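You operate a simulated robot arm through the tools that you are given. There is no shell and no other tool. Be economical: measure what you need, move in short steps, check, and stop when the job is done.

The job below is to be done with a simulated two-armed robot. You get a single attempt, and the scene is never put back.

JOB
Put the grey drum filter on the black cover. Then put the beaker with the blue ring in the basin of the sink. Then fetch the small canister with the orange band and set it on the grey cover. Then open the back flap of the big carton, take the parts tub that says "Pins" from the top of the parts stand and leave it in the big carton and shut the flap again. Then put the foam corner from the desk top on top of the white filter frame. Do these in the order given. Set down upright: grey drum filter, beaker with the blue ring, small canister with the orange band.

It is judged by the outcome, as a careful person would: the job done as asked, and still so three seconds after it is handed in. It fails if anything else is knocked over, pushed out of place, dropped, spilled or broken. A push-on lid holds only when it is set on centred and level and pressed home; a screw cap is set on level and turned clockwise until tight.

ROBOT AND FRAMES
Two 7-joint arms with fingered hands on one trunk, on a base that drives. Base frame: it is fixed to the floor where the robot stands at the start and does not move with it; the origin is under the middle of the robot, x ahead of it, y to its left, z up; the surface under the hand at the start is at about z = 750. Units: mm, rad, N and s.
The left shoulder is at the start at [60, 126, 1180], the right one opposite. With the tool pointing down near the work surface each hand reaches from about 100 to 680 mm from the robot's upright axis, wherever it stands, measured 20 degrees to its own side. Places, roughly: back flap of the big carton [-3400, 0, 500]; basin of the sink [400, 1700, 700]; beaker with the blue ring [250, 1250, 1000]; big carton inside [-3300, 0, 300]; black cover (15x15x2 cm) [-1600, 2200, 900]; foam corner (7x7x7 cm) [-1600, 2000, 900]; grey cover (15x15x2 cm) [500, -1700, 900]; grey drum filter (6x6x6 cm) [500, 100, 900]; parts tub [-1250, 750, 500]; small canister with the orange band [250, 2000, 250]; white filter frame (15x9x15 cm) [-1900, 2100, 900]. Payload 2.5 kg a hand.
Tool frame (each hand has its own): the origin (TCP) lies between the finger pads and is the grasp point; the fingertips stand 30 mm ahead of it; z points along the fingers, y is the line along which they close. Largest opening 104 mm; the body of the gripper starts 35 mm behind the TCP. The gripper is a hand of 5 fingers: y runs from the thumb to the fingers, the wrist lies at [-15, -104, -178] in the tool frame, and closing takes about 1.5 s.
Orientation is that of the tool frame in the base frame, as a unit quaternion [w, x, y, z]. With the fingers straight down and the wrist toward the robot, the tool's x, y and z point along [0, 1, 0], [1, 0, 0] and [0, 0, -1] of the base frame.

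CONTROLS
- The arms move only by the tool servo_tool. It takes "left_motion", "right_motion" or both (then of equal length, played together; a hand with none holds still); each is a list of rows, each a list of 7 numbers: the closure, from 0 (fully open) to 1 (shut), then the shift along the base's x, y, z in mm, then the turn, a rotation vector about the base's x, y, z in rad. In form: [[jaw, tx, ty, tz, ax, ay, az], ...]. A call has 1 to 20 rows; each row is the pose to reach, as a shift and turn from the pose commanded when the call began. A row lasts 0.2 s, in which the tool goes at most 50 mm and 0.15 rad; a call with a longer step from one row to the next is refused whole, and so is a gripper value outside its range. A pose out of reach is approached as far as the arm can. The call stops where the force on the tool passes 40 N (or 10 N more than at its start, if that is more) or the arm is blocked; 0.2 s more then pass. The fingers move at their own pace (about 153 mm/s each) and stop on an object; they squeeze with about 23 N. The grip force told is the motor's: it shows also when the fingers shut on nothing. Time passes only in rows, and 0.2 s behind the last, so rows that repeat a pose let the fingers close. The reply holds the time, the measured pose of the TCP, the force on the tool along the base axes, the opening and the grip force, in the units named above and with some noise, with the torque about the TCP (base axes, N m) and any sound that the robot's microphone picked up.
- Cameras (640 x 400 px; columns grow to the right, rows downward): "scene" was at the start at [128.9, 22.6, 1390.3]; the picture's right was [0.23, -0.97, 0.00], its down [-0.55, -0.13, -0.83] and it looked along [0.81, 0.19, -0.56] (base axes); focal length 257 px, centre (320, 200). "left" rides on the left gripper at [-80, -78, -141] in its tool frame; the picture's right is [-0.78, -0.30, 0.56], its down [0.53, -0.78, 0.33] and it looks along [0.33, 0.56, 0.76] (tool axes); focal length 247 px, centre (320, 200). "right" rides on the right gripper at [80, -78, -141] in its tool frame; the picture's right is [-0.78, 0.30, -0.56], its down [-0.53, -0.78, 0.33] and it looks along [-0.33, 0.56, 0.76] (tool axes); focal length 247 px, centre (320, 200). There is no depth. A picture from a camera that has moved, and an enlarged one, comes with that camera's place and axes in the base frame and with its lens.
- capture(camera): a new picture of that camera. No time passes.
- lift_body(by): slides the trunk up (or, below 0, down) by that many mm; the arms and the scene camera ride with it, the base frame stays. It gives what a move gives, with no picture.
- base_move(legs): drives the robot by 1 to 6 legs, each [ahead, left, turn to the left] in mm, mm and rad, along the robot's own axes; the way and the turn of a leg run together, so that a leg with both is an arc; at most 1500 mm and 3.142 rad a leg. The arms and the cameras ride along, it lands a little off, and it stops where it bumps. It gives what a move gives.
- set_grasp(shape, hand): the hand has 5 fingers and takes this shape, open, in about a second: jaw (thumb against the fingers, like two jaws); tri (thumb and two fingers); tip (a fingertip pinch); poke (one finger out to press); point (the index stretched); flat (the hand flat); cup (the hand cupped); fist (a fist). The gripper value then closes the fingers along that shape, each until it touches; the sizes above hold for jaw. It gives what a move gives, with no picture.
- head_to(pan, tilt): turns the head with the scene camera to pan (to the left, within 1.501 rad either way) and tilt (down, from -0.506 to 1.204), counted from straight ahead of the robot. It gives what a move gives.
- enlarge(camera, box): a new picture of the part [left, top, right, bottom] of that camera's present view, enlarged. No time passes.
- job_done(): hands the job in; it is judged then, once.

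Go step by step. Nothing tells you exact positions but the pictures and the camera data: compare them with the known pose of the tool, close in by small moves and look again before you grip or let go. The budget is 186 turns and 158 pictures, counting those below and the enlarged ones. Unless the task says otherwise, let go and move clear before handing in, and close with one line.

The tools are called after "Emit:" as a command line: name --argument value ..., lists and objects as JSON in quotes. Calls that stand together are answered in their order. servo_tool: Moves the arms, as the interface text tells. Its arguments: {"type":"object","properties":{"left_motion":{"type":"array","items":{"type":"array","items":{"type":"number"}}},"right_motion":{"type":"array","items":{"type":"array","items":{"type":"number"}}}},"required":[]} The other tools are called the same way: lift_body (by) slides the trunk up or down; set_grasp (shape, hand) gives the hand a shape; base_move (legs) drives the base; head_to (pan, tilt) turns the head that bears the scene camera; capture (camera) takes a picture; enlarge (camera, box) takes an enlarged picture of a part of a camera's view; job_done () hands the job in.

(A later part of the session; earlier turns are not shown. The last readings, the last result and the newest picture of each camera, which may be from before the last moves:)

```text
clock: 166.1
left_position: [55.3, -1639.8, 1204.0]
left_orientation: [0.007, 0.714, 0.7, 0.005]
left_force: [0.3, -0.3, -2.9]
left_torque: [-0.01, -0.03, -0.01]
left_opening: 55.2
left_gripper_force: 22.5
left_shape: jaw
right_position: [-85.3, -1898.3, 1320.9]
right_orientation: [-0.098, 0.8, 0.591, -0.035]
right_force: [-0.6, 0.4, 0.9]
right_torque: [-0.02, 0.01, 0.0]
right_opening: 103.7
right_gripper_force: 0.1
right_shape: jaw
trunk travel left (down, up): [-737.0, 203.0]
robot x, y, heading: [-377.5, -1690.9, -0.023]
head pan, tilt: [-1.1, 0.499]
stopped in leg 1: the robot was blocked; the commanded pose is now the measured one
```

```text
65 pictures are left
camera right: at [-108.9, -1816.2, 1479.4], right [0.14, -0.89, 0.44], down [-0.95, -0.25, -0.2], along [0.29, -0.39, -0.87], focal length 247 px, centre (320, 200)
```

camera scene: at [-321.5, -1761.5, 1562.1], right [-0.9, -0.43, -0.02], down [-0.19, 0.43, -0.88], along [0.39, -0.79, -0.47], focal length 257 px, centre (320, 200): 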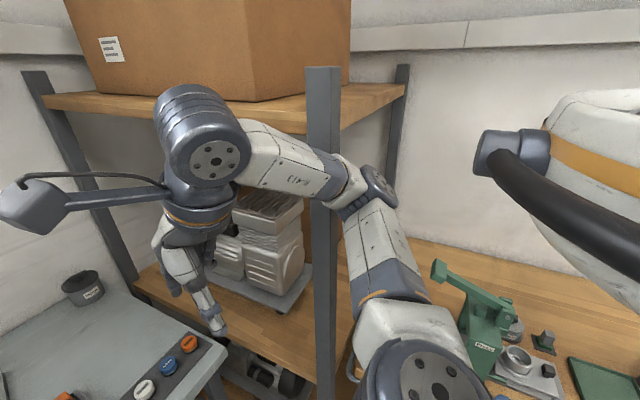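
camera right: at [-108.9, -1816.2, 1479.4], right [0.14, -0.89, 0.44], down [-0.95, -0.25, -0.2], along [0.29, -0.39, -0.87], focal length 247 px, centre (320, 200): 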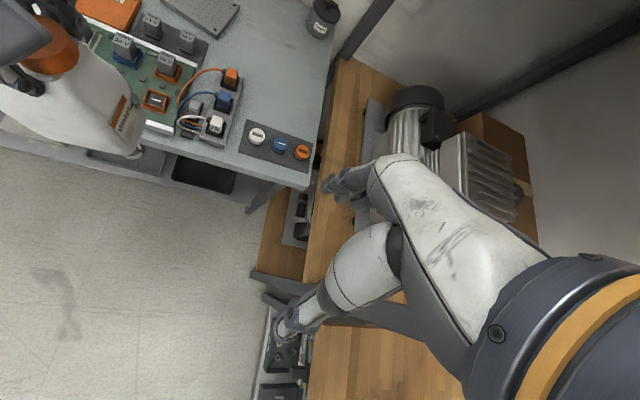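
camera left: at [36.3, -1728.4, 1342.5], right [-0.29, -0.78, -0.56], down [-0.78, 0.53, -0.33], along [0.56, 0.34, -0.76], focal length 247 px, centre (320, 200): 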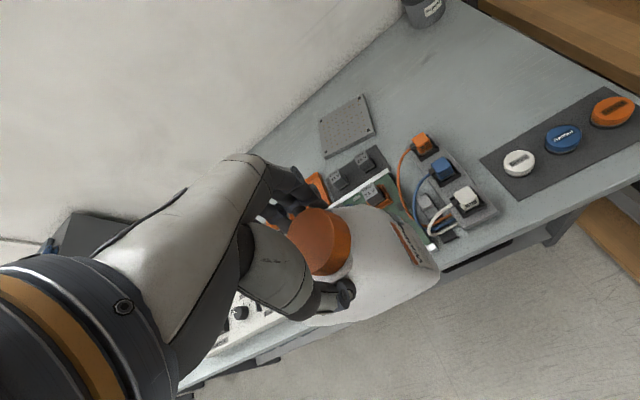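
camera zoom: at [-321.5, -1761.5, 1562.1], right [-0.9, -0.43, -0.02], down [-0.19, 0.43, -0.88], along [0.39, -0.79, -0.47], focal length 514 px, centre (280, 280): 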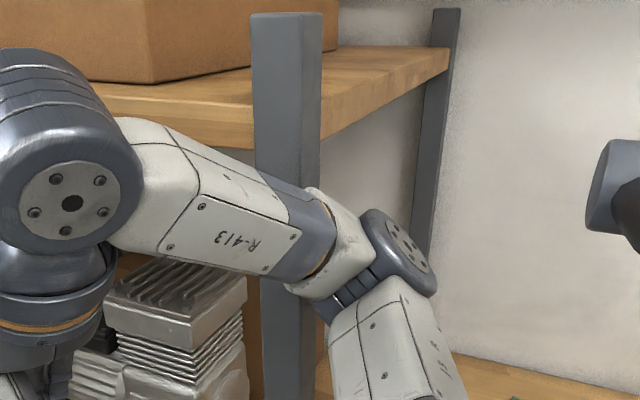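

The right forearm is touching the post. I'll move the right hand straight away from it (+y).

Emit:
servo_tool --right_motion '[[0, 0, 20, 0, 0, 0, 0], [0, 0, 40, 0, 0, 0, 0], [0, 0, 60, 0, 0, 0, 0], [0, 0, 80, 0, 0, 0, 0]]'

Emit:
capture --camera "scene"

```text
clock: 167.0
left_position: [49.2, -1650.7, 1208.7]
left_orientation: [0.006, 0.719, 0.695, 0.009]
left_force: [-1.2, 0.5, -2.3]
left_torque: [0.01, -0.02, 0.01]
left_opening: 55.1
left_gripper_force: 23.3
left_shape: jaw
right_position: [-93.1, -1894.8, 1318.2]
right_orientation: [-0.129, 0.855, 0.501, -0.014]
right_force: [-1.0, 0.0, -0.5]
right_torque: [-0.01, -0.03, -0.01]
right_opening: 104.2
right_gripper_force: 0.1
right_shape: jaw
trunk travel left (down, up): [-737.0, 203.0]
robot x, y, heading: [-378.8, -1685.8, -0.039]
head pan, tilt: [-1.1, 0.499]
stopped in row 4 (right hand): the arm was blocked; the commanded pose is now the measured one
```

```text
64 pictures are left
camera scene: at [-330.0, -1770.9, 1563.5], right [-0.91, -0.42, -0.02], down [-0.18, 0.43, -0.88], along [0.38, -0.8, -0.47], focal length 257 px, centre (320, 200)
```

scene: 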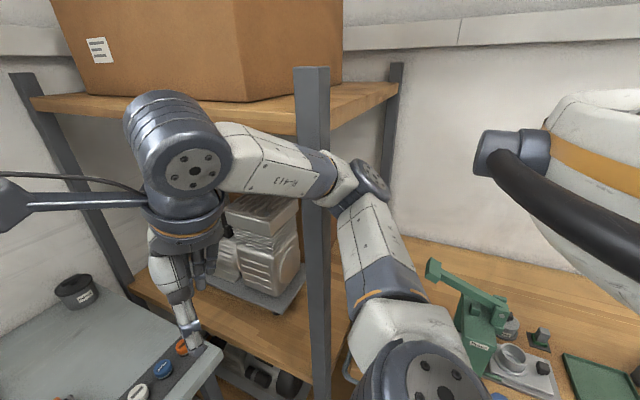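

The elbow is behind the post, so moving forward jams it. I'll back the base straight away first.

Emit:
base_move --legs '[[-150, 0, 0]]'

Emit:
base_move --legs '[[0, 200, 0.04]]'

Emit:
capture --camera "scene"

```text
clock: 168.4
left_position: [-77.5, -1641.7, 1196.8]
left_orientation: [-0.002, 0.716, 0.698, -0.001]
left_force: [-0.4, 0.1, -2.1]
left_torque: [-0.01, -0.01, 0.02]
left_opening: 55.0
left_gripper_force: 23.0
left_shape: jaw
right_position: [-213.5, -1881.7, 1311.5]
right_orientation: [-0.132, 0.847, 0.514, -0.026]
right_force: [-0.9, 0.8, 0.3]
right_torque: [0.0, -0.03, -0.01]
right_opening: 104.0
right_gripper_force: 0.0
right_shape: jaw
trunk travel left (down, up): [-737.0, 203.0]
robot x, y, heading: [-528.8, -1687.6, -0.027]
head pan, tilt: [-1.1, 0.499]
```

```text
clock: 170.0
left_position: [-77.4, -1421.5, 1196.9]
left_orientation: [-0.002, 0.702, 0.712, -0.001]
left_force: [-0.8, 0.3, -2.9]
left_torque: [-0.06, -0.03, -0.01]
left_opening: 54.9
left_gripper_force: 23.0
left_shape: jaw
right_position: [-203.7, -1665.7, 1310.4]
right_orientation: [-0.131, 0.837, 0.53, -0.028]
right_force: [0.6, 0.7, 0.4]
right_torque: [0.01, 0.02, 0.02]
right_opening: 104.3
right_gripper_force: 0.1
right_shape: jaw
trunk travel left (down, up): [-737.0, 203.0]
robot x, y, heading: [-525.4, -1482.9, 0.012]
head pan, tilt: [-1.1, 0.499]
```

```text
63 pictures are left
camera scene: at [-441.6, -1558.5, 1561.1], right [-0.89, -0.46, 0.0], down [-0.22, 0.42, -0.88], along [0.41, -0.78, -0.48], focal length 257 px, centre (320, 200)
```

scene: 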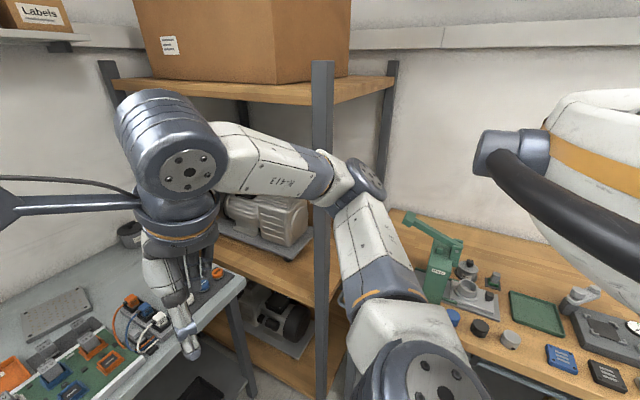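

Free and nothing disturbed. Now restore the right hand's natural pose (wrist toward robot) to pull the elbow in.

Emit:
servo_tool --right_motion '[[0, 14, 6, -10, -0.029, -0.045, 0.088], [0, 28, 12, -20, -0.059, -0.091, 0.175], [0, 42, 18, -30, -0.088, -0.136, 0.263], [0, 56, 24, -40, -0.118, -0.182, 0.35], [0, 70, 30, -50, -0.147, -0.227, 0.438], [0, 70, 30, -50, -0.147, -0.227, 0.438]]'

Emit:
capture --camera "scene"

```text
clock: 171.4
left_position: [-79.3, -1421.7, 1196.4]
left_orientation: [-0.003, 0.702, 0.712, 0.0]
left_force: [0.0, 0.0, -2.5]
left_torque: [0.0, 0.01, -0.02]
left_opening: 54.8
left_gripper_force: 22.8
left_shape: jaw
right_position: [-132.6, -1634.3, 1262.8]
right_orientation: [0.001, 0.707, 0.708, -0.001]
right_force: [1.2, 0.3, 0.2]
right_torque: [-0.01, -0.02, -0.01]
right_opening: 104.2
right_gripper_force: 0.1
right_shape: jaw
trunk travel left (down, up): [-737.0, 203.0]
robot x, y, heading: [-526.4, -1481.8, 0.011]
head pan, tilt: [-1.1, 0.499]
```

```text
62 pictures are left
camera scene: at [-441.8, -1559.1, 1561.1], right [-0.89, -0.46, 0.0], down [-0.22, 0.42, -0.88], along [0.41, -0.78, -0.48], focal length 257 px, centre (320, 200)
```

scene: 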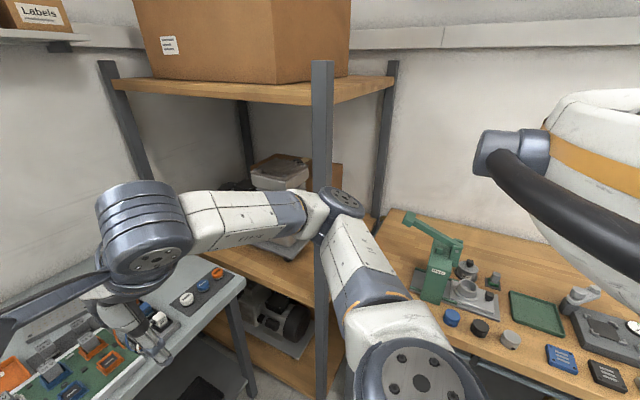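

Elbow is now tucked enough. I'll go to robot pose about [−140, −1600], leaving ~100 mm to the post.

Emit:
base_move --legs '[[0, -118, -0.011], [385, 0, 0]]'

Emit:
head_to --pan 0.0 --tilt 0.75

Emit:
capture --camera "scene"

Emit:
capture --camera "left"

```text
clock: 174.7
left_position: [309.1, -1549.5, 1195.4]
left_orientation: [-0.003, 0.707, 0.707, -0.001]
left_force: [1.2, -0.6, -3.3]
left_torque: [-0.03, 0.0, -0.03]
left_opening: 54.9
left_gripper_force: 23.1
left_shape: jaw
right_position: [252.2, -1759.9, 1262.2]
right_orientation: [0.0, 0.711, 0.703, -0.001]
right_force: [0.6, -0.9, 0.0]
right_torque: [0.0, 0.01, 0.01]
right_opening: 103.8
right_gripper_force: 0.2
right_shape: jaw
trunk travel left (down, up): [-737.0, 203.0]
robot x, y, heading: [-139.1, -1600.3, -0.002]
head pan, tilt: [-1.1, 0.499]
```

```text
clock: 176.0
left_position: [309.0, -1547.9, 1195.9]
left_orientation: [-0.003, 0.707, 0.707, -0.001]
left_force: [0.0, 0.5, -3.5]
left_torque: [-0.05, -0.05, 0.02]
left_opening: 55.0
left_gripper_force: 23.3
left_shape: jaw
right_position: [251.9, -1760.4, 1260.9]
right_orientation: [0.0, 0.71, 0.704, 0.0]
right_force: [0.3, -0.1, 0.5]
right_torque: [0.01, -0.01, -0.02]
right_opening: 103.8
right_gripper_force: 0.1
right_shape: jaw
trunk travel left (down, up): [-737.0, 203.0]
robot x, y, heading: [-137.8, -1600.5, -0.004]
head pan, tilt: [0.0, 0.75]
```

```text
61 pictures are left
camera scene: at [-14.8, -1599.6, 1539.1], right [0.0, -1.0, 0.0], down [-0.68, 0.0, -0.73], along [0.73, 0.0, -0.68], focal length 257 px, centre (320, 200)
```

scene: 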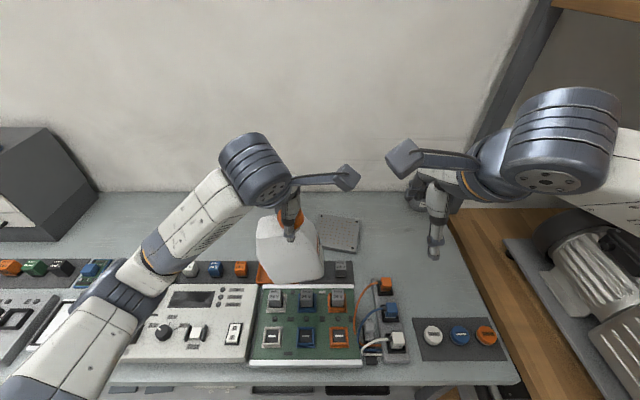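

```text
60 pictures are left
camera left: at [231.6, -1627.9, 1339.5], right [-0.3, -0.77, -0.56], down [-0.78, 0.54, -0.33], along [0.55, 0.34, -0.76], focal length 247 px, centre (320, 200)
```

left: 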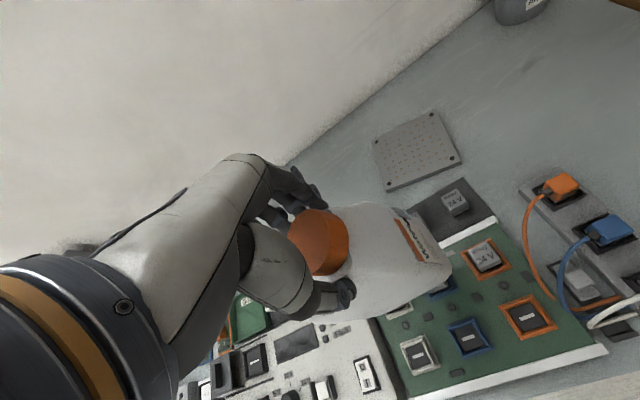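

Cover refined to about [527, −1663, 884]. The canister's body centre lies ~25 mm to +y of the cap, so TCP target is y≈−1690. I'll lift the right hand out of the way first, then reach over.

Emit:
servo_tool --right_motion '[[0, 0, -5, 40, 0, 0, 0], [0, 0, -10, 80, 0, 0, 0], [0, 0, -15, 115, 0, 0, 0], [0, 0, -20, 140, 0, 0, 0]]'

Emit:
servo_tool --left_motion '[[1, 35, -23, 0, 0, 0, 0], [1, 70, -47, 0, 0, 0, 0], [1, 105, -70, 0, 0, 0, 0], [1, 140, -94, 0, 0, 0, 0], [1, 175, -118, 0, 0, 0, 0], [1, 205, -138, 0, 0, 0, 0], [1, 218, -142, 0, 0, 0, 0], [1, 218, -142, -40, 0, 0, 0], [1, 218, -142, -80, 0, 0, 0], [1, 218, -142, -100, 0, 0, 0], [1, 218, -142, -100, 0, 0, 0]]'

Emit:
capture --camera "scene"

Emit:
capture --camera "left"

```text
clock: 177.0
left_position: [309.2, -1546.8, 1196.3]
left_orientation: [-0.002, 0.706, 0.708, 0.0]
left_force: [0.8, 0.4, -3.1]
left_torque: [-0.02, 0.02, -0.02]
left_opening: 54.7
left_gripper_force: 22.8
left_shape: jaw
right_position: [252.1, -1780.6, 1402.3]
right_orientation: [0.0, 0.712, 0.702, 0.0]
right_force: [0.2, -1.0, 1.1]
right_torque: [0.0, -0.03, -0.02]
right_opening: 103.9
right_gripper_force: 0.2
right_shape: jaw
trunk travel left (down, up): [-737.0, 203.0]
robot x, y, heading: [-136.7, -1599.7, -0.003]
head pan, tilt: [0.0, 0.75]
```

```text
clock: 179.4
left_position: [492.3, -1672.8, 1097.4]
left_orientation: [-0.003, 0.706, 0.708, -0.001]
left_force: [-0.6, -0.6, -0.3]
left_torque: [0.0, 0.04, -0.01]
left_opening: 44.3
left_gripper_force: 22.8
left_shape: jaw
left hand out of reach, approached as far as the arm can: row 6, 7, 8, 9, 10, 11
right_position: [251.4, -1780.1, 1401.2]
right_orientation: [0.0, 0.711, 0.703, 0.0]
right_force: [0.8, -0.1, -0.3]
right_torque: [0.0, -0.01, -0.01]
right_opening: 104.0
right_gripper_force: 0.0
right_shape: jaw
trunk travel left (down, up): [-737.0, 203.0]
robot x, y, heading: [-138.3, -1602.3, -0.001]
head pan, tilt: [0.0, 0.75]
```

```text
59 pictures are left
camera scene: at [-14.4, -1599.6, 1539.0], right [0.0, -1.0, 0.0], down [-0.68, 0.0, -0.73], along [0.73, 0.0, -0.68], focal length 257 px, centre (320, 200)
```

scene: 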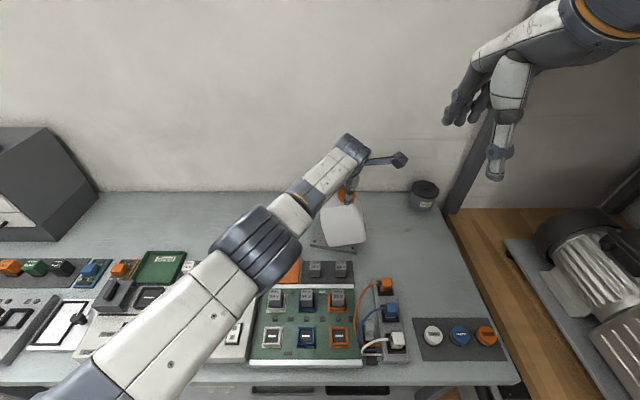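

```text
58 pictures are left
camera left: at [414.0, -1752.3, 1240.8], right [-0.3, -0.77, -0.56], down [-0.78, 0.53, -0.33], along [0.55, 0.34, -0.76], focal length 247 px, centre (320, 200)
```

left: 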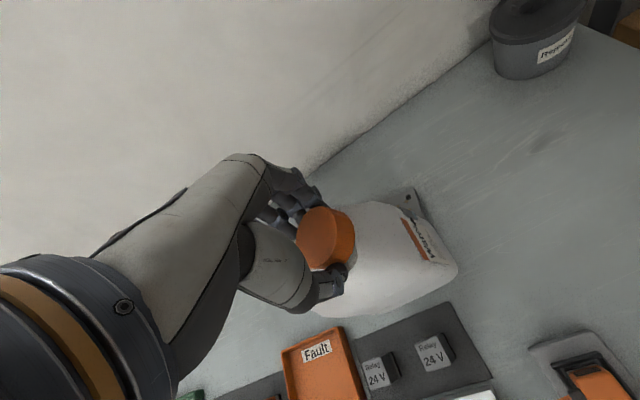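

The grip reading changed (weight gone, opening 44), so the canister may have touched or slipped. Looking closely.

Emit:
enlarge --camera "scene" --box '[270, 120, 430, 260]'

Emit:
enlarge --camera "left" --box '[230, 130, 490, 340]'

```text
2.86 times, centred on (350, 190) of scene
camera zoom: at [-14.4, -1599.6, 1539.0], right [0.0, -1.0, 0.0], down [-0.68, 0.0, -0.73], along [0.73, 0.0, -0.68], focal length 734 px, centre (234, 229)
```

zoom: 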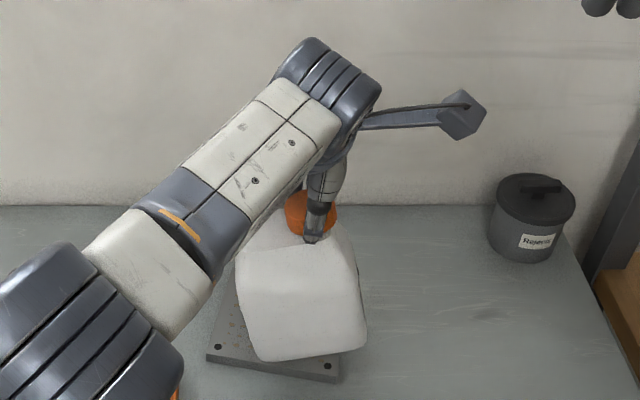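

```text
1.90 times, centred on (360, 235) of left
camera zoom: at [414.0, -1752.3, 1240.8], right [-0.3, -0.77, -0.56], down [-0.78, 0.53, -0.33], along [0.55, 0.34, -0.76], focal length 470 px, centre (244, 133)
```

zoom: 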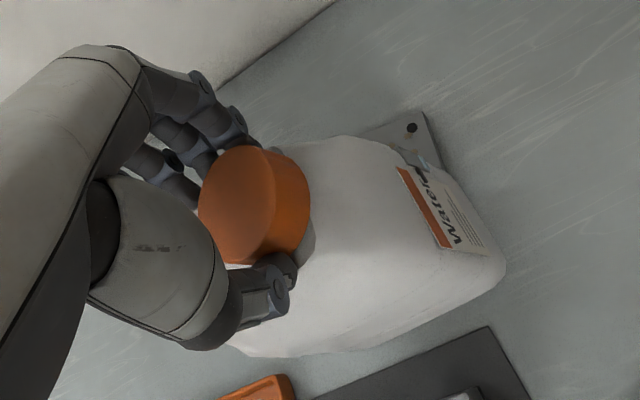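

Geometry suggests the canister tilted ~10° in the pinch (bottom toward −y) and is still above the cover. I'll ease back into reach, raise slightly and read the force again.

Emit:
servo_tool --left_motion '[[1, -10, 0, 5, 0, 0, 0], [1, -20, 0, 10, 0, 0, 0], [1, -20, 0, 10, 0, 0, 0], [1, -20, 0, 10, 0, 0, 0]]'

Emit:
enlarge --camera "left" --box '[230, 130, 490, 340]'

Emit:
enlarge --camera "scene" --box '[270, 120, 430, 260]'

```text
clock: 180.4
left_position: [470.0, -1673.9, 1108.9]
left_orientation: [-0.003, 0.707, 0.708, 0.0]
left_force: [-0.3, 0.5, -0.3]
left_torque: [-0.03, 0.02, 0.0]
left_opening: 44.4
left_gripper_force: 22.6
left_shape: jaw
right_position: [252.0, -1780.1, 1402.0]
right_orientation: [-0.001, 0.711, 0.703, 0.0]
right_force: [-0.5, 0.0, 0.3]
right_torque: [-0.02, -0.01, 0.0]
right_opening: 103.9
right_gripper_force: 0.0
right_shape: jaw
trunk travel left (down, up): [-737.0, 203.0]
robot x, y, heading: [-141.1, -1602.6, 0.0]
head pan, tilt: [0.0, 0.75]
```

```text
1.90 times, centred on (360, 235) of left
camera zoom: at [393.7, -1753.6, 1250.9], right [-0.3, -0.77, -0.56], down [-0.78, 0.53, -0.33], along [0.55, 0.34, -0.76], focal length 470 px, centre (244, 133)
```

zoom: 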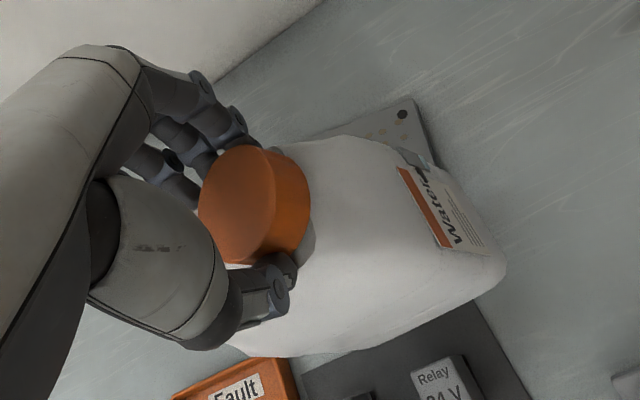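

```text
2.86 times, centred on (350, 190) of scene
camera zoom: at [-14.8, -1599.6, 1539.1], right [0.0, -1.0, 0.0], down [-0.68, 0.0, -0.73], along [0.73, 0.0, -0.68], focal length 734 px, centre (234, 229)
```

zoom: 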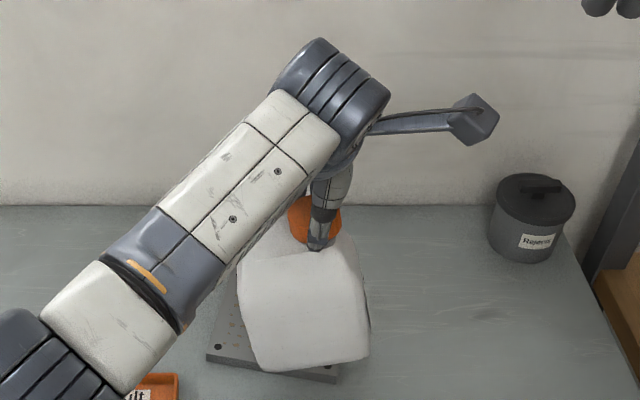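

It is still held, only tilted. I'll rotate the tool +0.17 rad about x to level it, and nudge the base forward/right for reach.

Emit:
servo_tool --left_motion '[[1, 0, 0, 5, 0.06, 0, 0], [1, 0, 0, 5, 0.12, 0, 0], [1, 0, 0, 5, 0.17, 0, 0], [1, 0, 0, 5, 0.17, 0, 0]]'

Emit:
base_move --legs '[[40, -28, 0]]'

Emit:
capture --camera "left"

Emit:
enlarge --camera "scene" --box '[240, 120, 400, 280]'

```text
clock: 181.4
left_position: [472.9, -1673.8, 1112.7]
left_orientation: [-0.062, 0.704, 0.705, 0.059]
left_force: [-0.3, 0.3, -0.3]
left_torque: [-0.06, -0.03, 0.05]
left_opening: 44.3
left_gripper_force: 23.1
left_shape: jaw
right_position: [250.5, -1778.9, 1401.2]
right_orientation: [0.0, 0.711, 0.703, 0.0]
right_force: [0.9, -0.4, -0.2]
right_torque: [-0.05, 0.01, -0.01]
right_opening: 103.9
right_gripper_force: 0.1
right_shape: jaw
trunk travel left (down, up): [-737.0, 203.0]
robot x, y, heading: [-139.6, -1599.3, -0.001]
head pan, tilt: [0.0, 0.75]
```

```text
clock: 182.3
left_position: [512.0, -1702.1, 1113.0]
left_orientation: [-0.063, 0.704, 0.705, 0.059]
left_force: [0.6, -0.1, -0.1]
left_torque: [-0.04, 0.02, 0.01]
left_opening: 44.3
left_gripper_force: 23.1
left_shape: jaw
right_position: [291.7, -1808.3, 1401.0]
right_orientation: [0.0, 0.711, 0.703, 0.0]
right_force: [0.3, -0.3, 0.3]
right_torque: [0.03, 0.02, 0.01]
right_opening: 104.0
right_gripper_force: 0.1
right_shape: jaw
trunk travel left (down, up): [-737.0, 203.0]
robot x, y, heading: [-104.9, -1632.1, -0.0]
head pan, tilt: [0.0, 0.75]
```

```text
53 pictures are left
camera left: at [435.5, -1805.6, 1239.7], right [-0.3, -0.67, -0.68], down [-0.78, 0.58, -0.23], along [0.55, 0.46, -0.69], focal length 247 px, centre (320, 200)
```

left: 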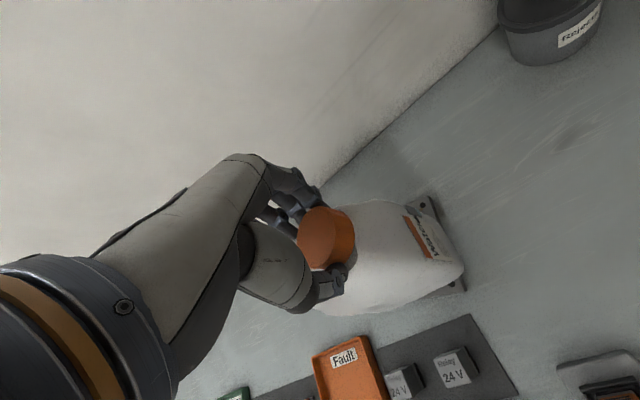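

```text
2.50 times, centred on (320, 200) of scene
camera zoom: at [26.1, -1628.4, 1539.0], right [0.0, -1.0, 0.0], down [-0.68, 0.0, -0.73], along [0.73, 0.0, -0.68], focal length 643 px, centre (320, 200)
```

zoom: 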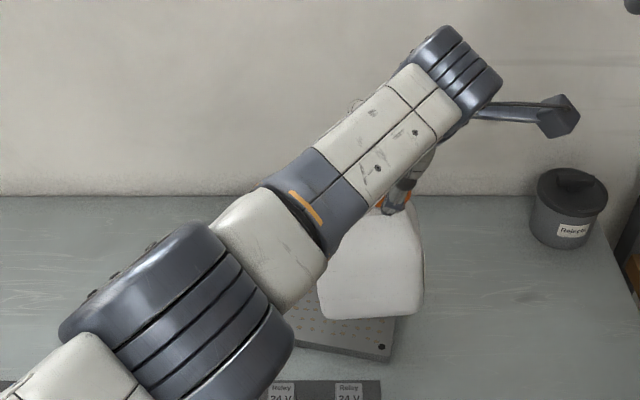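

Measurements suggest about 0.15 rad of tilt still remains; I rotate that much more and check the bottom edge.

Emit:
servo_tool --left_motion '[[1, 5, 1, 0, 0.05, 0, 0], [1, 10, 2, 0, 0.1, 0, 0], [1, 15, 4, 0, 0.15, 0, 0], [1, 15, 4, 0, 0.15, 0, 0]]'

Emit:
capture --camera "left"

Emit:
enlarge --camera "scene" --box '[300, 160, 400, 260]'

Emit:
capture --camera "right"

```text
clock: 183.3
left_position: [506.1, -1702.2, 1113.6]
left_orientation: [-0.081, 0.705, 0.7, 0.079]
left_force: [-0.5, -0.1, 0.0]
left_torque: [-0.05, 0.01, 0.0]
left_opening: 44.5
left_gripper_force: 23.1
left_shape: jaw
left hand out of reach, approached as far as the arm can: row 1, 2, 3, 4
right_position: [288.9, -1807.8, 1402.2]
right_orientation: [0.0, 0.711, 0.703, -0.001]
right_force: [0.4, -0.5, -0.7]
right_torque: [-0.01, 0.0, 0.05]
right_opening: 104.1
right_gripper_force: 0.0
right_shape: jaw
trunk travel left (down, up): [-737.0, 203.0]
robot x, y, heading: [-99.4, -1627.8, -0.004]
head pan, tilt: [0.0, 0.75]
```

```text
51 pictures are left
camera left: at [428.7, -1811.7, 1234.7], right [-0.3, -0.63, -0.72], down [-0.77, 0.6, -0.2], along [0.56, 0.49, -0.67], focal length 247 px, centre (320, 200)
```

left: 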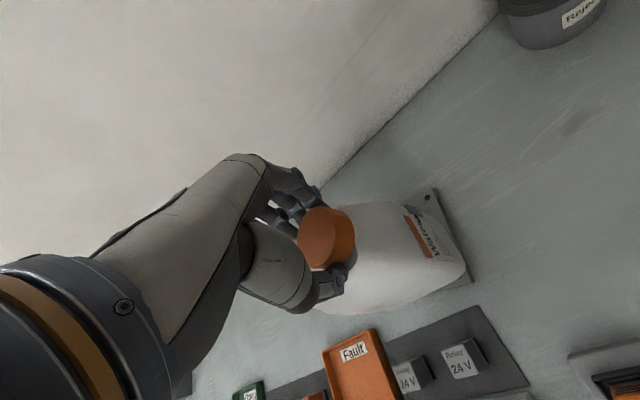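

```text
4.00 times, centred on (350, 210) of scene
camera zoom: at [25.0, -1627.8, 1539.1], right [0.0, -1.0, 0.0], down [-0.68, 0.0, -0.73], along [0.73, 0.0, -0.68], focal length 1028 px, centre (200, 160)
```

zoom: 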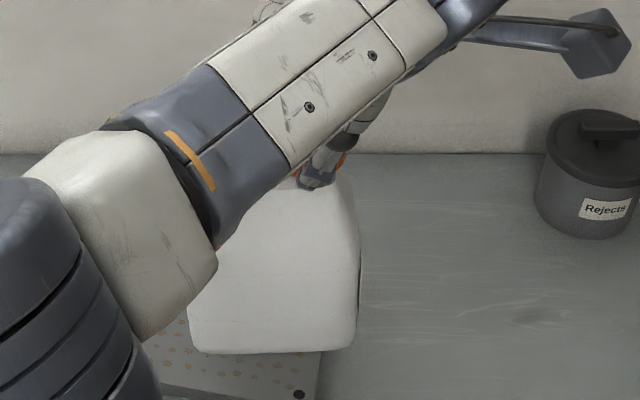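

```text
49 pictures are left
camera right: at [215.0, -1727.9, 1543.9], right [0.29, -0.78, 0.56], down [-0.78, -0.52, -0.33], along [0.55, -0.34, -0.76], focal length 247 px, centre (320, 200)
```

right: 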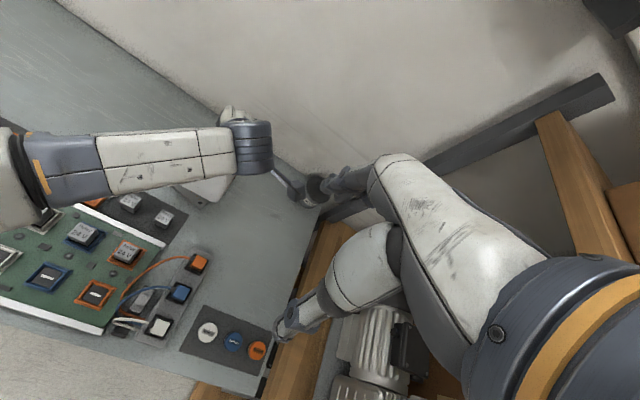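

The bottom edge now looks level. I'll lower the trunk (also gives more reach) and centre the canister over the cover.

Emit:
lift_body --by -35

Emit:
servo_tool --left_motion '[[1, 8, 6, 0, 0, 0, 0], [1, 16, 12, 0, 0, 0, 0], [1, 22, 17, 0, 0, 0, 0], [1, 22, 17, 0, 0, 0, 0]]'

Emit:
enlarge --camera "scene" --box '[270, 160, 400, 270]'

```text
clock: 184.1
left_position: [505.9, -1703.9, 1078.2]
left_orientation: [-0.081, 0.705, 0.7, 0.079]
left_force: [-0.3, -0.7, 0.0]
left_torque: [-0.05, 0.02, 0.03]
left_opening: 44.6
left_gripper_force: 22.6
left_shape: jaw
right_position: [290.1, -1807.5, 1367.4]
right_orientation: [0.001, 0.712, 0.702, 0.001]
right_force: [-0.7, 0.6, -0.4]
right_torque: [-0.01, 0.0, 0.01]
right_opening: 104.1
right_gripper_force: 0.0
right_shape: jaw
trunk travel left (down, up): [-702.0, 238.0]
robot x, y, heading: [-99.9, -1629.8, -0.001]
head pan, tilt: [0.0, 0.75]
```

```text
clock: 185.1
left_position: [515.8, -1693.3, 1081.2]
left_orientation: [-0.082, 0.705, 0.7, 0.079]
left_force: [-0.5, 0.3, 0.1]
left_torque: [-0.07, 0.0, -0.04]
left_opening: 44.3
left_gripper_force: 22.8
left_shape: jaw
left hand out of reach, approached as far as the arm can: row 1, 2, 3, 4
right_position: [289.9, -1808.0, 1366.7]
right_orientation: [0.001, 0.711, 0.703, 0.0]
right_force: [0.0, -0.2, -1.0]
right_torque: [0.01, 0.01, -0.01]
right_opening: 104.0
right_gripper_force: 0.0
right_shape: jaw
trunk travel left (down, up): [-702.0, 238.0]
robot x, y, heading: [-103.3, -1630.4, -0.005]
head pan, tilt: [0.0, 0.75]
```

```text
3.64 times, centred on (335, 215) of scene
camera zoom: at [24.9, -1627.5, 1504.1], right [0.0, -1.0, 0.0], down [-0.68, 0.0, -0.73], along [0.73, 0.0, -0.68], focal length 935 px, centre (266, 146)
```

zoom: 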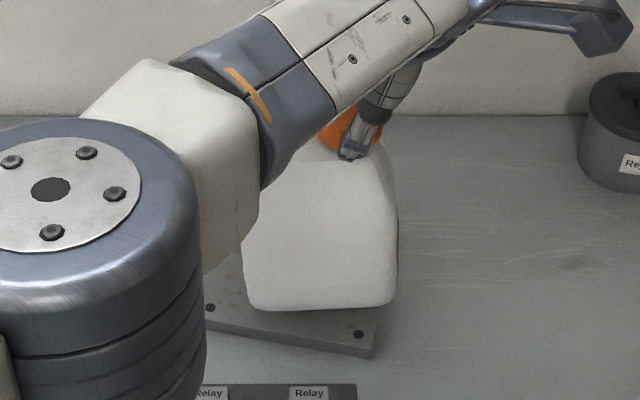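

Nearly over the cover; a small base nudge (15 ahead, 14 left) will centre it.

Emit:
base_move --legs '[[16, 15, 0]]'

Emit:
lift_body --by -15

Emit:
enlarge --camera "scene" --box '[270, 160, 400, 270]'

```text
clock: 185.9
left_position: [533.1, -1678.5, 1080.3]
left_orientation: [-0.081, 0.705, 0.7, 0.079]
left_force: [0.3, -0.1, 0.2]
left_torque: [-0.05, 0.06, -0.01]
left_opening: 44.4
left_gripper_force: 22.6
left_shape: jaw
right_position: [306.5, -1791.9, 1367.3]
right_orientation: [0.0, 0.711, 0.703, 0.0]
right_force: [-0.4, 0.8, 1.2]
right_torque: [-0.07, 0.0, 0.01]
right_opening: 103.7
right_gripper_force: 0.0
right_shape: jaw
trunk travel left (down, up): [-702.0, 238.0]
robot x, y, heading: [-86.9, -1614.7, 0.002]
head pan, tilt: [0.0, 0.75]
```

```text
clock: 186.5
left_position: [533.0, -1677.7, 1065.3]
left_orientation: [-0.081, 0.705, 0.7, 0.079]
left_force: [0.6, 0.0, 0.5]
left_torque: [-0.09, 0.0, 0.04]
left_opening: 44.2
left_gripper_force: 22.8
left_shape: jaw
right_position: [305.5, -1791.6, 1351.6]
right_orientation: [0.0, 0.711, 0.703, 0.001]
right_force: [0.4, -0.9, -0.7]
right_torque: [0.0, -0.04, -0.02]
right_opening: 104.0
right_gripper_force: 0.1
right_shape: jaw
trunk travel left (down, up): [-687.0, 253.0]
robot x, y, heading: [-81.4, -1614.1, -0.001]
head pan, tilt: [0.0, 0.75]
```

```text
3.64 times, centred on (335, 215) of scene
camera zoom: at [41.0, -1611.9, 1489.0], right [0.0, -1.0, 0.0], down [-0.68, 0.0, -0.73], along [0.73, 0.0, -0.68], focal length 935 px, centre (266, 146)
```

zoom: 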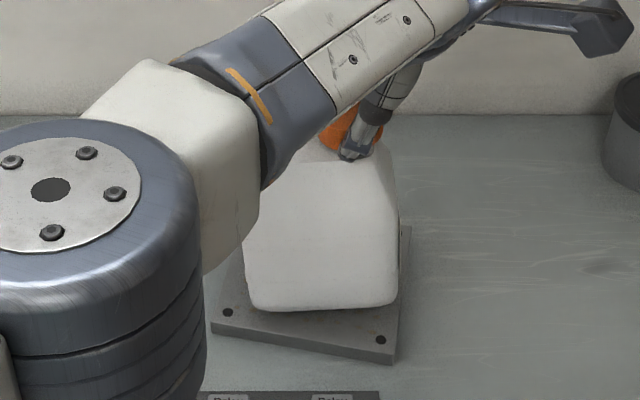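

Well centred. I lower with the trunk in small steps until contact.

Emit:
lift_body --by -8

Emit:
lift_body --by -5

Emit:
lift_body --by -4

Emit:
enlarge --camera "scene" --box '[270, 160, 400, 270]'

```text
clock: 187.1
left_position: [533.1, -1677.9, 1057.8]
left_orientation: [-0.081, 0.706, 0.699, 0.08]
left_force: [-0.3, 0.0, -0.2]
left_torque: [-0.06, -0.01, 0.02]
left_opening: 44.3
left_gripper_force: 22.9
left_shape: jaw
right_position: [306.2, -1791.4, 1343.8]
right_orientation: [0.0, 0.711, 0.703, 0.001]
right_force: [1.0, -0.4, 0.6]
right_torque: [0.04, -0.01, -0.01]
right_opening: 103.9
right_gripper_force: 0.0
right_shape: jaw
trunk travel left (down, up): [-679.0, 261.0]
robot x, y, heading: [-88.4, -1615.0, 0.002]
head pan, tilt: [0.0, 0.75]
```

```text
clock: 187.7
left_position: [532.5, -1677.4, 1052.5]
left_orientation: [-0.08, 0.706, 0.699, 0.08]
left_force: [-0.4, -1.1, 0.6]
left_torque: [-0.03, -0.04, -0.01]
left_opening: 44.3
left_gripper_force: 22.9
left_shape: jaw
right_position: [306.0, -1791.6, 1339.5]
right_orientation: [0.001, 0.712, 0.703, 0.0]
right_force: [-0.5, -0.1, -0.5]
right_torque: [0.03, 0.0, -0.01]
right_opening: 104.2
right_gripper_force: 0.1
right_shape: jaw
trunk travel left (down, up): [-674.0, 266.0]
robot x, y, heading: [-82.5, -1614.2, 0.007]
head pan, tilt: [0.0, 0.75]
```

```text
clock: 188.2
left_position: [532.6, -1677.7, 1048.8]
left_orientation: [-0.081, 0.706, 0.699, 0.08]
left_force: [-0.3, -1.6, 1.2]
left_torque: [-0.04, -0.07, -0.04]
left_opening: 44.4
left_gripper_force: 23.1
left_shape: jaw
right_position: [307.0, -1791.7, 1336.0]
right_orientation: [0.001, 0.711, 0.703, 0.0]
right_force: [-0.1, 0.9, -1.0]
right_torque: [0.03, 0.02, 0.0]
right_opening: 104.0
right_gripper_force: 0.0
right_shape: jaw
trunk travel left (down, up): [-670.0, 270.0]
robot x, y, heading: [-84.9, -1614.2, -0.004]
head pan, tilt: [0.0, 0.75]
```

```text
3.64 times, centred on (335, 215) of scene
camera zoom: at [40.8, -1612.0, 1472.1], right [0.0, -1.0, 0.0], down [-0.68, 0.0, -0.73], along [0.73, 0.0, -0.68], focal length 935 px, centre (266, 146)
```

zoom: 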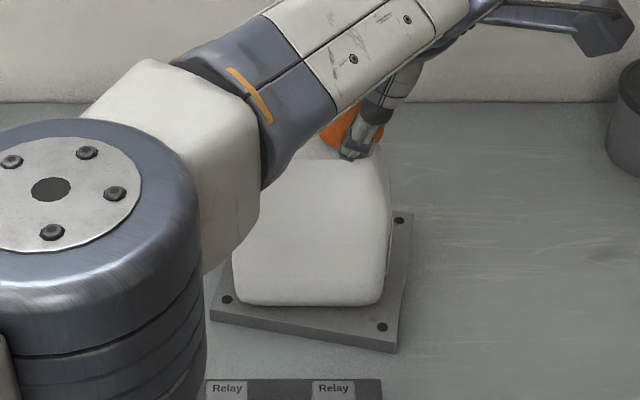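

Contact started and the base is levelling itself on the cover. A little further.

Emit:
lift_body --by -4

Emit:
lift_body --by -3

Emit:
enlarge --camera "scene" --box '[270, 160, 400, 270]'

```text
clock: 188.7
left_position: [531.6, -1678.5, 1047.9]
left_orientation: [-0.078, 0.706, 0.7, 0.081]
left_force: [-1.4, -2.2, 15.0]
left_torque: [-0.09, -0.31, -0.04]
left_opening: 44.4
left_gripper_force: 23.5
left_shape: jaw
right_position: [303.9, -1792.5, 1331.9]
right_orientation: [0.0, 0.712, 0.702, 0.001]
right_force: [-0.2, -0.1, -0.6]
right_torque: [-0.02, 0.0, -0.04]
right_opening: 104.1
right_gripper_force: 0.1
right_shape: jaw
trunk travel left (down, up): [-666.0, 274.0]
robot x, y, heading: [-83.4, -1611.5, -0.003]
head pan, tilt: [0.0, 0.75]
```

```text
clock: 189.2
left_position: [531.6, -1677.8, 1047.0]
left_orientation: [-0.077, 0.706, 0.699, 0.083]
left_force: [-2.4, -3.5, 28.0]
left_torque: [-0.13, -0.63, -0.08]
left_opening: 44.5
left_gripper_force: 22.8
left_shape: jaw
right_position: [302.3, -1792.5, 1329.4]
right_orientation: [0.001, 0.711, 0.703, 0.002]
right_force: [-0.4, -0.2, -0.1]
right_torque: [0.01, 0.01, 0.03]
right_opening: 104.2
right_gripper_force: 0.1
right_shape: jaw
trunk travel left (down, up): [-663.0, 277.0]
robot x, y, heading: [-81.2, -1614.9, 0.001]
head pan, tilt: [0.0, 0.75]
```

```text
3.64 times, centred on (335, 215) of scene
camera zoom: at [37.1, -1612.0, 1465.7], right [0.0, -1.0, 0.0], down [-0.68, 0.0, -0.73], along [0.73, 0.0, -0.68], focal length 935 px, centre (266, 146)
```

zoom: 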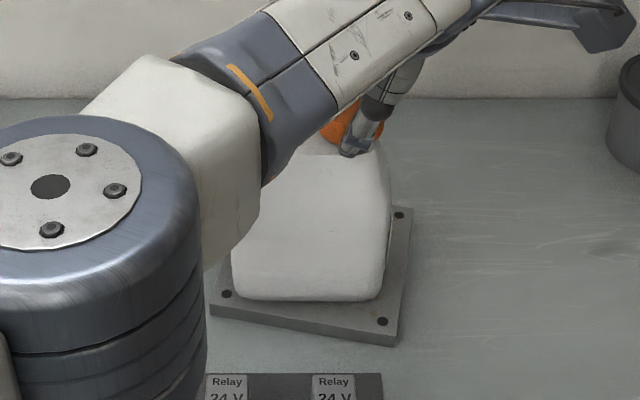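

It stands flat. Relieve pressure, open and rise straight up.

Emit:
lift_body --by 6

Emit:
servo_tool --left_motion '[[0.6, 0, 0, 0, 0, 0, 0], [0.3, 0, 0, 0, 0, 0, 0], [0, 0, 0, 0, 0, 0, 0], [0, 0, 0, 0, 0, 0, 0], [0, 0, 0, 0, 0, 0, 0], [0, 0, 0, 0, 0, 0, 0]]'

Emit:
lift_body --by 120

Emit:
capture --camera "scene"

```text
clock: 189.8
left_position: [531.1, -1677.2, 1048.7]
left_orientation: [-0.081, 0.706, 0.699, 0.079]
left_force: [-0.9, -4.4, 10.3]
left_torque: [-0.11, -0.45, -0.08]
left_opening: 44.6
left_gripper_force: 23.1
left_shape: jaw
right_position: [305.9, -1793.2, 1334.7]
right_orientation: [0.001, 0.711, 0.703, 0.001]
right_force: [-0.2, -0.4, 0.3]
right_torque: [-0.01, 0.0, 0.04]
right_opening: 104.3
right_gripper_force: 0.1
right_shape: jaw
trunk travel left (down, up): [-669.0, 271.0]
robot x, y, heading: [-85.7, -1611.4, -0.001]
head pan, tilt: [0.0, 0.75]
```

```text
clock: 191.2
left_position: [532.6, -1676.6, 1047.7]
left_orientation: [-0.082, 0.705, 0.7, 0.079]
left_force: [-0.5, -0.1, -0.5]
left_torque: [0.06, 0.03, 0.01]
left_opening: 103.7
left_gripper_force: 0.0
left_shape: jaw
right_position: [305.4, -1792.1, 1334.9]
right_orientation: [0.001, 0.711, 0.703, 0.001]
right_force: [-0.2, -1.0, 0.5]
right_torque: [0.0, 0.02, -0.03]
right_opening: 104.0
right_gripper_force: 0.1
right_shape: jaw
trunk travel left (down, up): [-669.0, 271.0]
robot x, y, heading: [-83.2, -1614.9, -0.001]
head pan, tilt: [0.0, 0.75]
```

```text
clock: 192.7
left_position: [533.1, -1676.6, 1166.6]
left_orientation: [-0.081, 0.706, 0.699, 0.079]
left_force: [-0.3, -0.3, 0.3]
left_torque: [-0.03, 0.01, 0.0]
left_opening: 103.5
left_gripper_force: 0.1
left_shape: jaw
right_position: [307.0, -1791.8, 1452.8]
right_orientation: [0.001, 0.712, 0.702, 0.0]
right_force: [-0.1, -0.2, 1.1]
right_torque: [0.01, 0.01, 0.0]
right_opening: 103.7
right_gripper_force: 0.0
right_shape: jaw
trunk travel left (down, up): [-789.0, 151.0]
robot x, y, heading: [-84.4, -1610.7, -0.006]
head pan, tilt: [0.0, 0.75]
```

```text
44 pictures are left
camera scene: at [40.9, -1612.0, 1591.1], right [0.0, -1.0, 0.0], down [-0.68, 0.0, -0.73], along [0.73, 0.0, -0.68], focal length 257 px, centre (320, 200)
```

scene: 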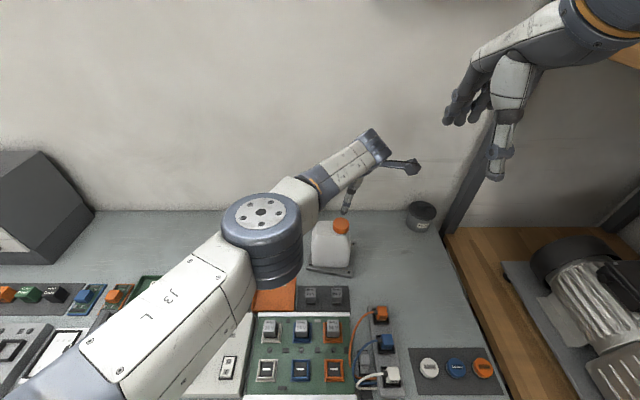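

The canister stands upright on the grey cover. I'll back away, bring the left hand in and level, and drive toward the carton side.

Emit:
base_move --legs '[[-430, 0, 0]]'

Emit:
servo_tool --left_motion '[[0, -25, 28, 0, -0.03, 0, 0], [0, -50, 56, 0, -0.06, 0, 0], [0, -75, 84, 0, -0.09, 0, 0], [0, -100, 112, 0, -0.12, 0, 0], [0, -125, 140, 0, -0.15, 0, 0], [0, -150, 168, 0, -0.18, 0, 0], [0, -175, 196, 0, -0.21, 0, 0], [0, -200, 215, 0, -0.23, 0, 0]]'

Emit:
base_move --legs '[[0, 1500, 0], [0, 111, 0], [0, 0, 1.57], [0, 0, 1.57]]'

Emit:
head_to --pan 0.0 --tilt 0.4

Emit:
capture --camera "scene"

```text
clock: 195.3
left_position: [95.2, -1671.0, 1167.6]
left_orientation: [-0.081, 0.7, 0.705, 0.078]
left_force: [0.1, 0.3, 0.2]
left_torque: [0.01, 0.0, 0.03]
left_opening: 103.8
left_gripper_force: 0.0
left_shape: jaw
right_position: [-129.5, -1787.7, 1455.0]
right_orientation: [0.001, 0.705, 0.709, 0.001]
right_force: [-1.1, -0.3, 0.2]
right_torque: [0.02, -0.01, 0.0]
right_opening: 103.9
right_gripper_force: 0.1
right_shape: jaw
trunk travel left (down, up): [-789.0, 151.0]
robot x, y, heading: [-525.6, -1615.8, 0.016]
head pan, tilt: [0.0, 0.75]
```

```text
clock: 197.2
left_position: [-104.0, -1454.4, 1169.6]
left_orientation: [0.0, 0.705, 0.709, -0.003]
left_force: [-0.3, 0.4, -0.5]
left_torque: [0.02, -0.02, 0.01]
left_opening: 103.9
left_gripper_force: 0.1
left_shape: jaw
right_position: [-130.6, -1788.5, 1455.6]
right_orientation: [0.0, 0.706, 0.708, 0.0]
right_force: [0.1, -0.6, 1.1]
right_torque: [-0.02, 0.0, 0.05]
right_opening: 104.1
right_gripper_force: 0.1
right_shape: jaw
trunk travel left (down, up): [-789.0, 151.0]
robot x, y, heading: [-522.6, -1617.7, 0.017]
head pan, tilt: [0.0, 0.75]
```

```text
clock: 213.1
left_position: [-998.2, -114.6, 1169.0]
left_orientation: [0.003, -0.704, 0.71, -0.001]
left_force: [0.9, -0.2, -0.1]
left_torque: [0.03, 0.01, -0.04]
left_opening: 103.8
left_gripper_force: 0.1
left_shape: jaw
right_position: [-969.1, 219.1, 1454.3]
right_orientation: [0.0, -0.703, 0.711, 0.0]
right_force: [0.3, -0.2, 0.1]
right_torque: [0.0, 0.01, 0.03]
right_opening: 104.2
right_gripper_force: 0.1
right_shape: jaw
trunk travel left (down, up): [-789.0, 151.0]
robot x, y, heading: [-576.3, 45.4, 3.14]
head pan, tilt: [0.0, 0.75]
```

```text
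clock: 214.0
left_position: [-997.5, -115.3, 1169.6]
left_orientation: [0.003, -0.704, 0.71, -0.001]
left_force: [0.0, -0.3, -0.3]
left_torque: [0.03, 0.03, 0.02]
left_opening: 103.8
left_gripper_force: 0.1
left_shape: jaw
right_position: [-969.6, 218.2, 1454.2]
right_orientation: [0.0, -0.704, 0.711, 0.0]
right_force: [1.3, -0.7, -0.3]
right_torque: [0.01, 0.0, 0.01]
right_opening: 104.1
right_gripper_force: 0.1
right_shape: jaw
trunk travel left (down, up): [-789.0, 151.0]
robot x, y, heading: [-576.2, 40.8, 3.14]
head pan, tilt: [0.0, 0.4]
```

```text
43 pictures are left
camera scene: at [-707.3, 43.9, 1622.1], right [0.0, 1.0, 0.0], down [0.39, 0.0, -0.92], along [-0.92, 0.0, -0.39], focal length 257 px, centre (320, 200)
```

scene: 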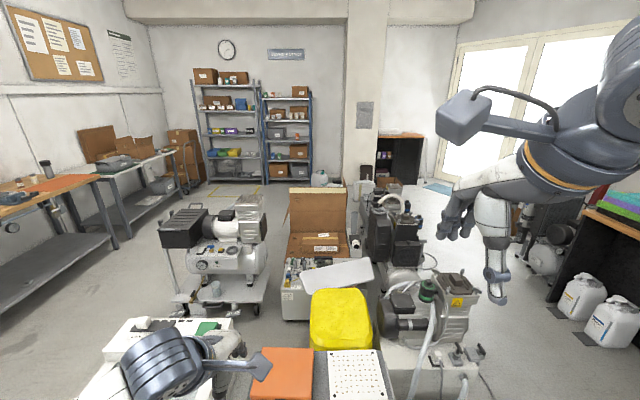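

Emit:
enlarge --camera "scene" --box '[230, 170, 410, 340]'

```text
2.35 times, centred on (320, 255) of scene
camera zoom: at [-707.3, 43.9, 1622.1], right [0.0, 1.0, 0.0], down [0.39, 0.0, -0.92], along [-0.92, 0.0, -0.39], focal length 605 px, centre (320, 71)
```

zoom: 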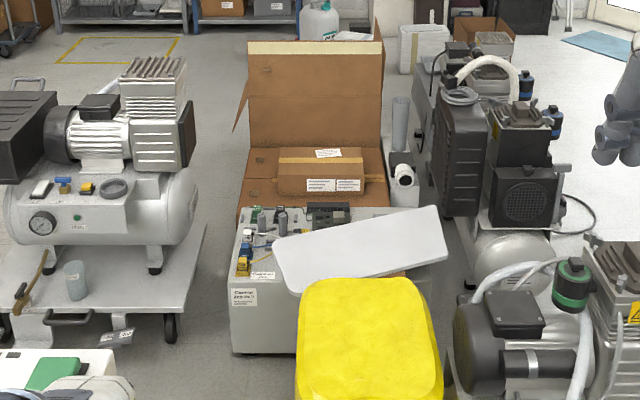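

I see the carton beyond the machines, blocked in front by a cabinet; I'll go round by the aisle on the −y side to reach it. First stage of driving.

Emit:
base_move --legs '[[0, 1500, 0], [0, 180, 0], [1300, 0, 0]]'

Emit:
capture --camera "scene"

```text
clock: 228.7
left_position: [-2315.5, -1796.5, 1168.7]
left_orientation: [0.003, -0.706, 0.708, 0.0]
left_force: [0.9, -0.3, -0.6]
left_torque: [0.01, 0.0, 0.02]
left_opening: 103.8
left_gripper_force: 0.1
left_shape: jaw
right_position: [-2288.3, -1463.6, 1454.3]
right_orientation: [-0.001, -0.704, 0.71, 0.001]
right_force: [0.6, 0.9, -0.1]
right_torque: [-0.02, 0.03, 0.0]
right_opening: 104.1
right_gripper_force: 0.0
right_shape: jaw
trunk travel left (down, up): [-789.0, 151.0]
robot x, y, heading: [-1895.5, -1639.3, -3.132]
head pan, tilt: [0.0, 0.4]
```

```text
41 pictures are left
camera scene: at [-2025.2, -1637.4, 1622.2], right [0.0, 1.0, 0.0], down [0.39, 0.0, -0.92], along [-0.92, 0.0, -0.39], focal length 257 px, centre (320, 200)
```

scene: 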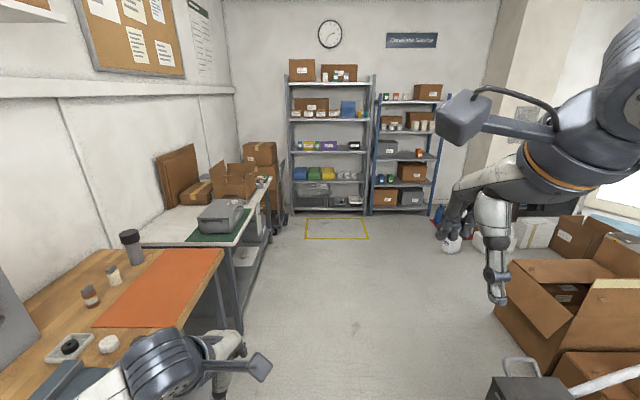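

The aisle is clear; I continue and turn to face the carton.

Emit:
base_move --legs '[[1350, 0, 0], [0, 0, -1.57]]'

Emit:
head_to --pan 0.0 --tilt 0.65

Emit:
capture --camera "scene"

```text
clock: 239.3
left_position: [-3388.6, -1209.8, 1169.2]
left_orientation: [0.001, 0.013, 1.0, -0.003]
left_force: [1.1, 0.3, -0.2]
left_torque: [0.02, 0.05, 0.0]
left_opening: 103.8
left_gripper_force: 0.1
left_shape: jaw
right_position: [-3055.6, -1247.0, 1454.7]
right_orientation: [0.0, 0.016, 1.0, 0.001]
right_force: [-1.3, -0.3, -0.1]
right_torque: [0.02, 0.02, 0.02]
right_opening: 104.1
right_gripper_force: 0.0
right_shape: jaw
trunk travel left (down, up): [-789.0, 151.0]
robot x, y, heading: [-3240.3, -1635.2, 1.556]
head pan, tilt: [0.0, 0.4]
```

```text
clock: 240.0
left_position: [-3388.6, -1210.2, 1169.4]
left_orientation: [0.002, 0.012, 1.0, -0.002]
left_force: [0.8, 0.1, -0.1]
left_torque: [-0.01, -0.01, 0.02]
left_opening: 104.0
left_gripper_force: 0.0
left_shape: jaw
right_position: [-3055.6, -1248.8, 1453.9]
right_orientation: [0.0, 0.016, 1.0, 0.0]
right_force: [-0.2, 0.0, -0.2]
right_torque: [-0.01, -0.01, -0.02]
right_opening: 103.7
right_gripper_force: 0.0
right_shape: jaw
trunk travel left (down, up): [-789.0, 151.0]
robot x, y, heading: [-3238.3, -1635.5, 1.549]
head pan, tilt: [0.0, 0.649]
```

```text
40 pictures are left
camera scene: at [-3235.6, -1505.6, 1599.8], right [1.0, -0.02, 0.0], down [-0.01, -0.6, -0.8], along [0.02, 0.8, -0.6], focal length 257 px, centre (320, 200)
```

scene: 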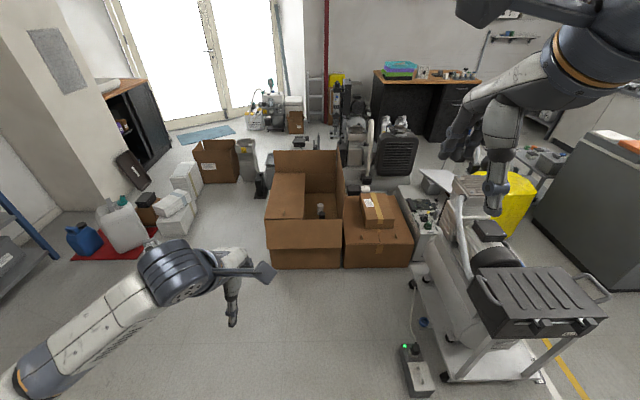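

Emit:
enlarge --camera "scene" --box '[245, 135, 425, 280]'

```text
2.76 times, centred on (335, 208) of scene
camera zoom: at [-3235.6, -1505.6, 1599.8], right [1.0, -0.02, 0.0], down [-0.01, -0.6, -0.8], along [0.02, 0.8, -0.6], focal length 709 px, centre (279, 179)
```

zoom: 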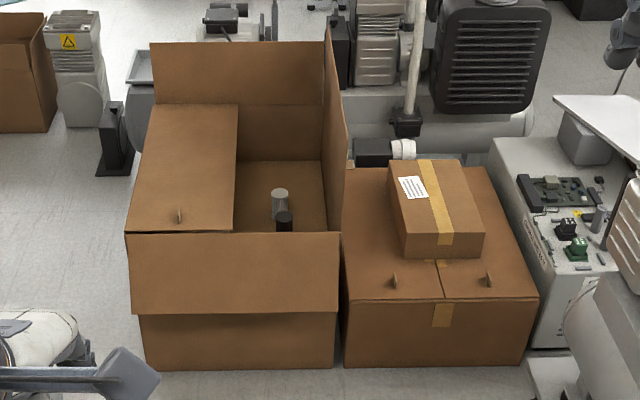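

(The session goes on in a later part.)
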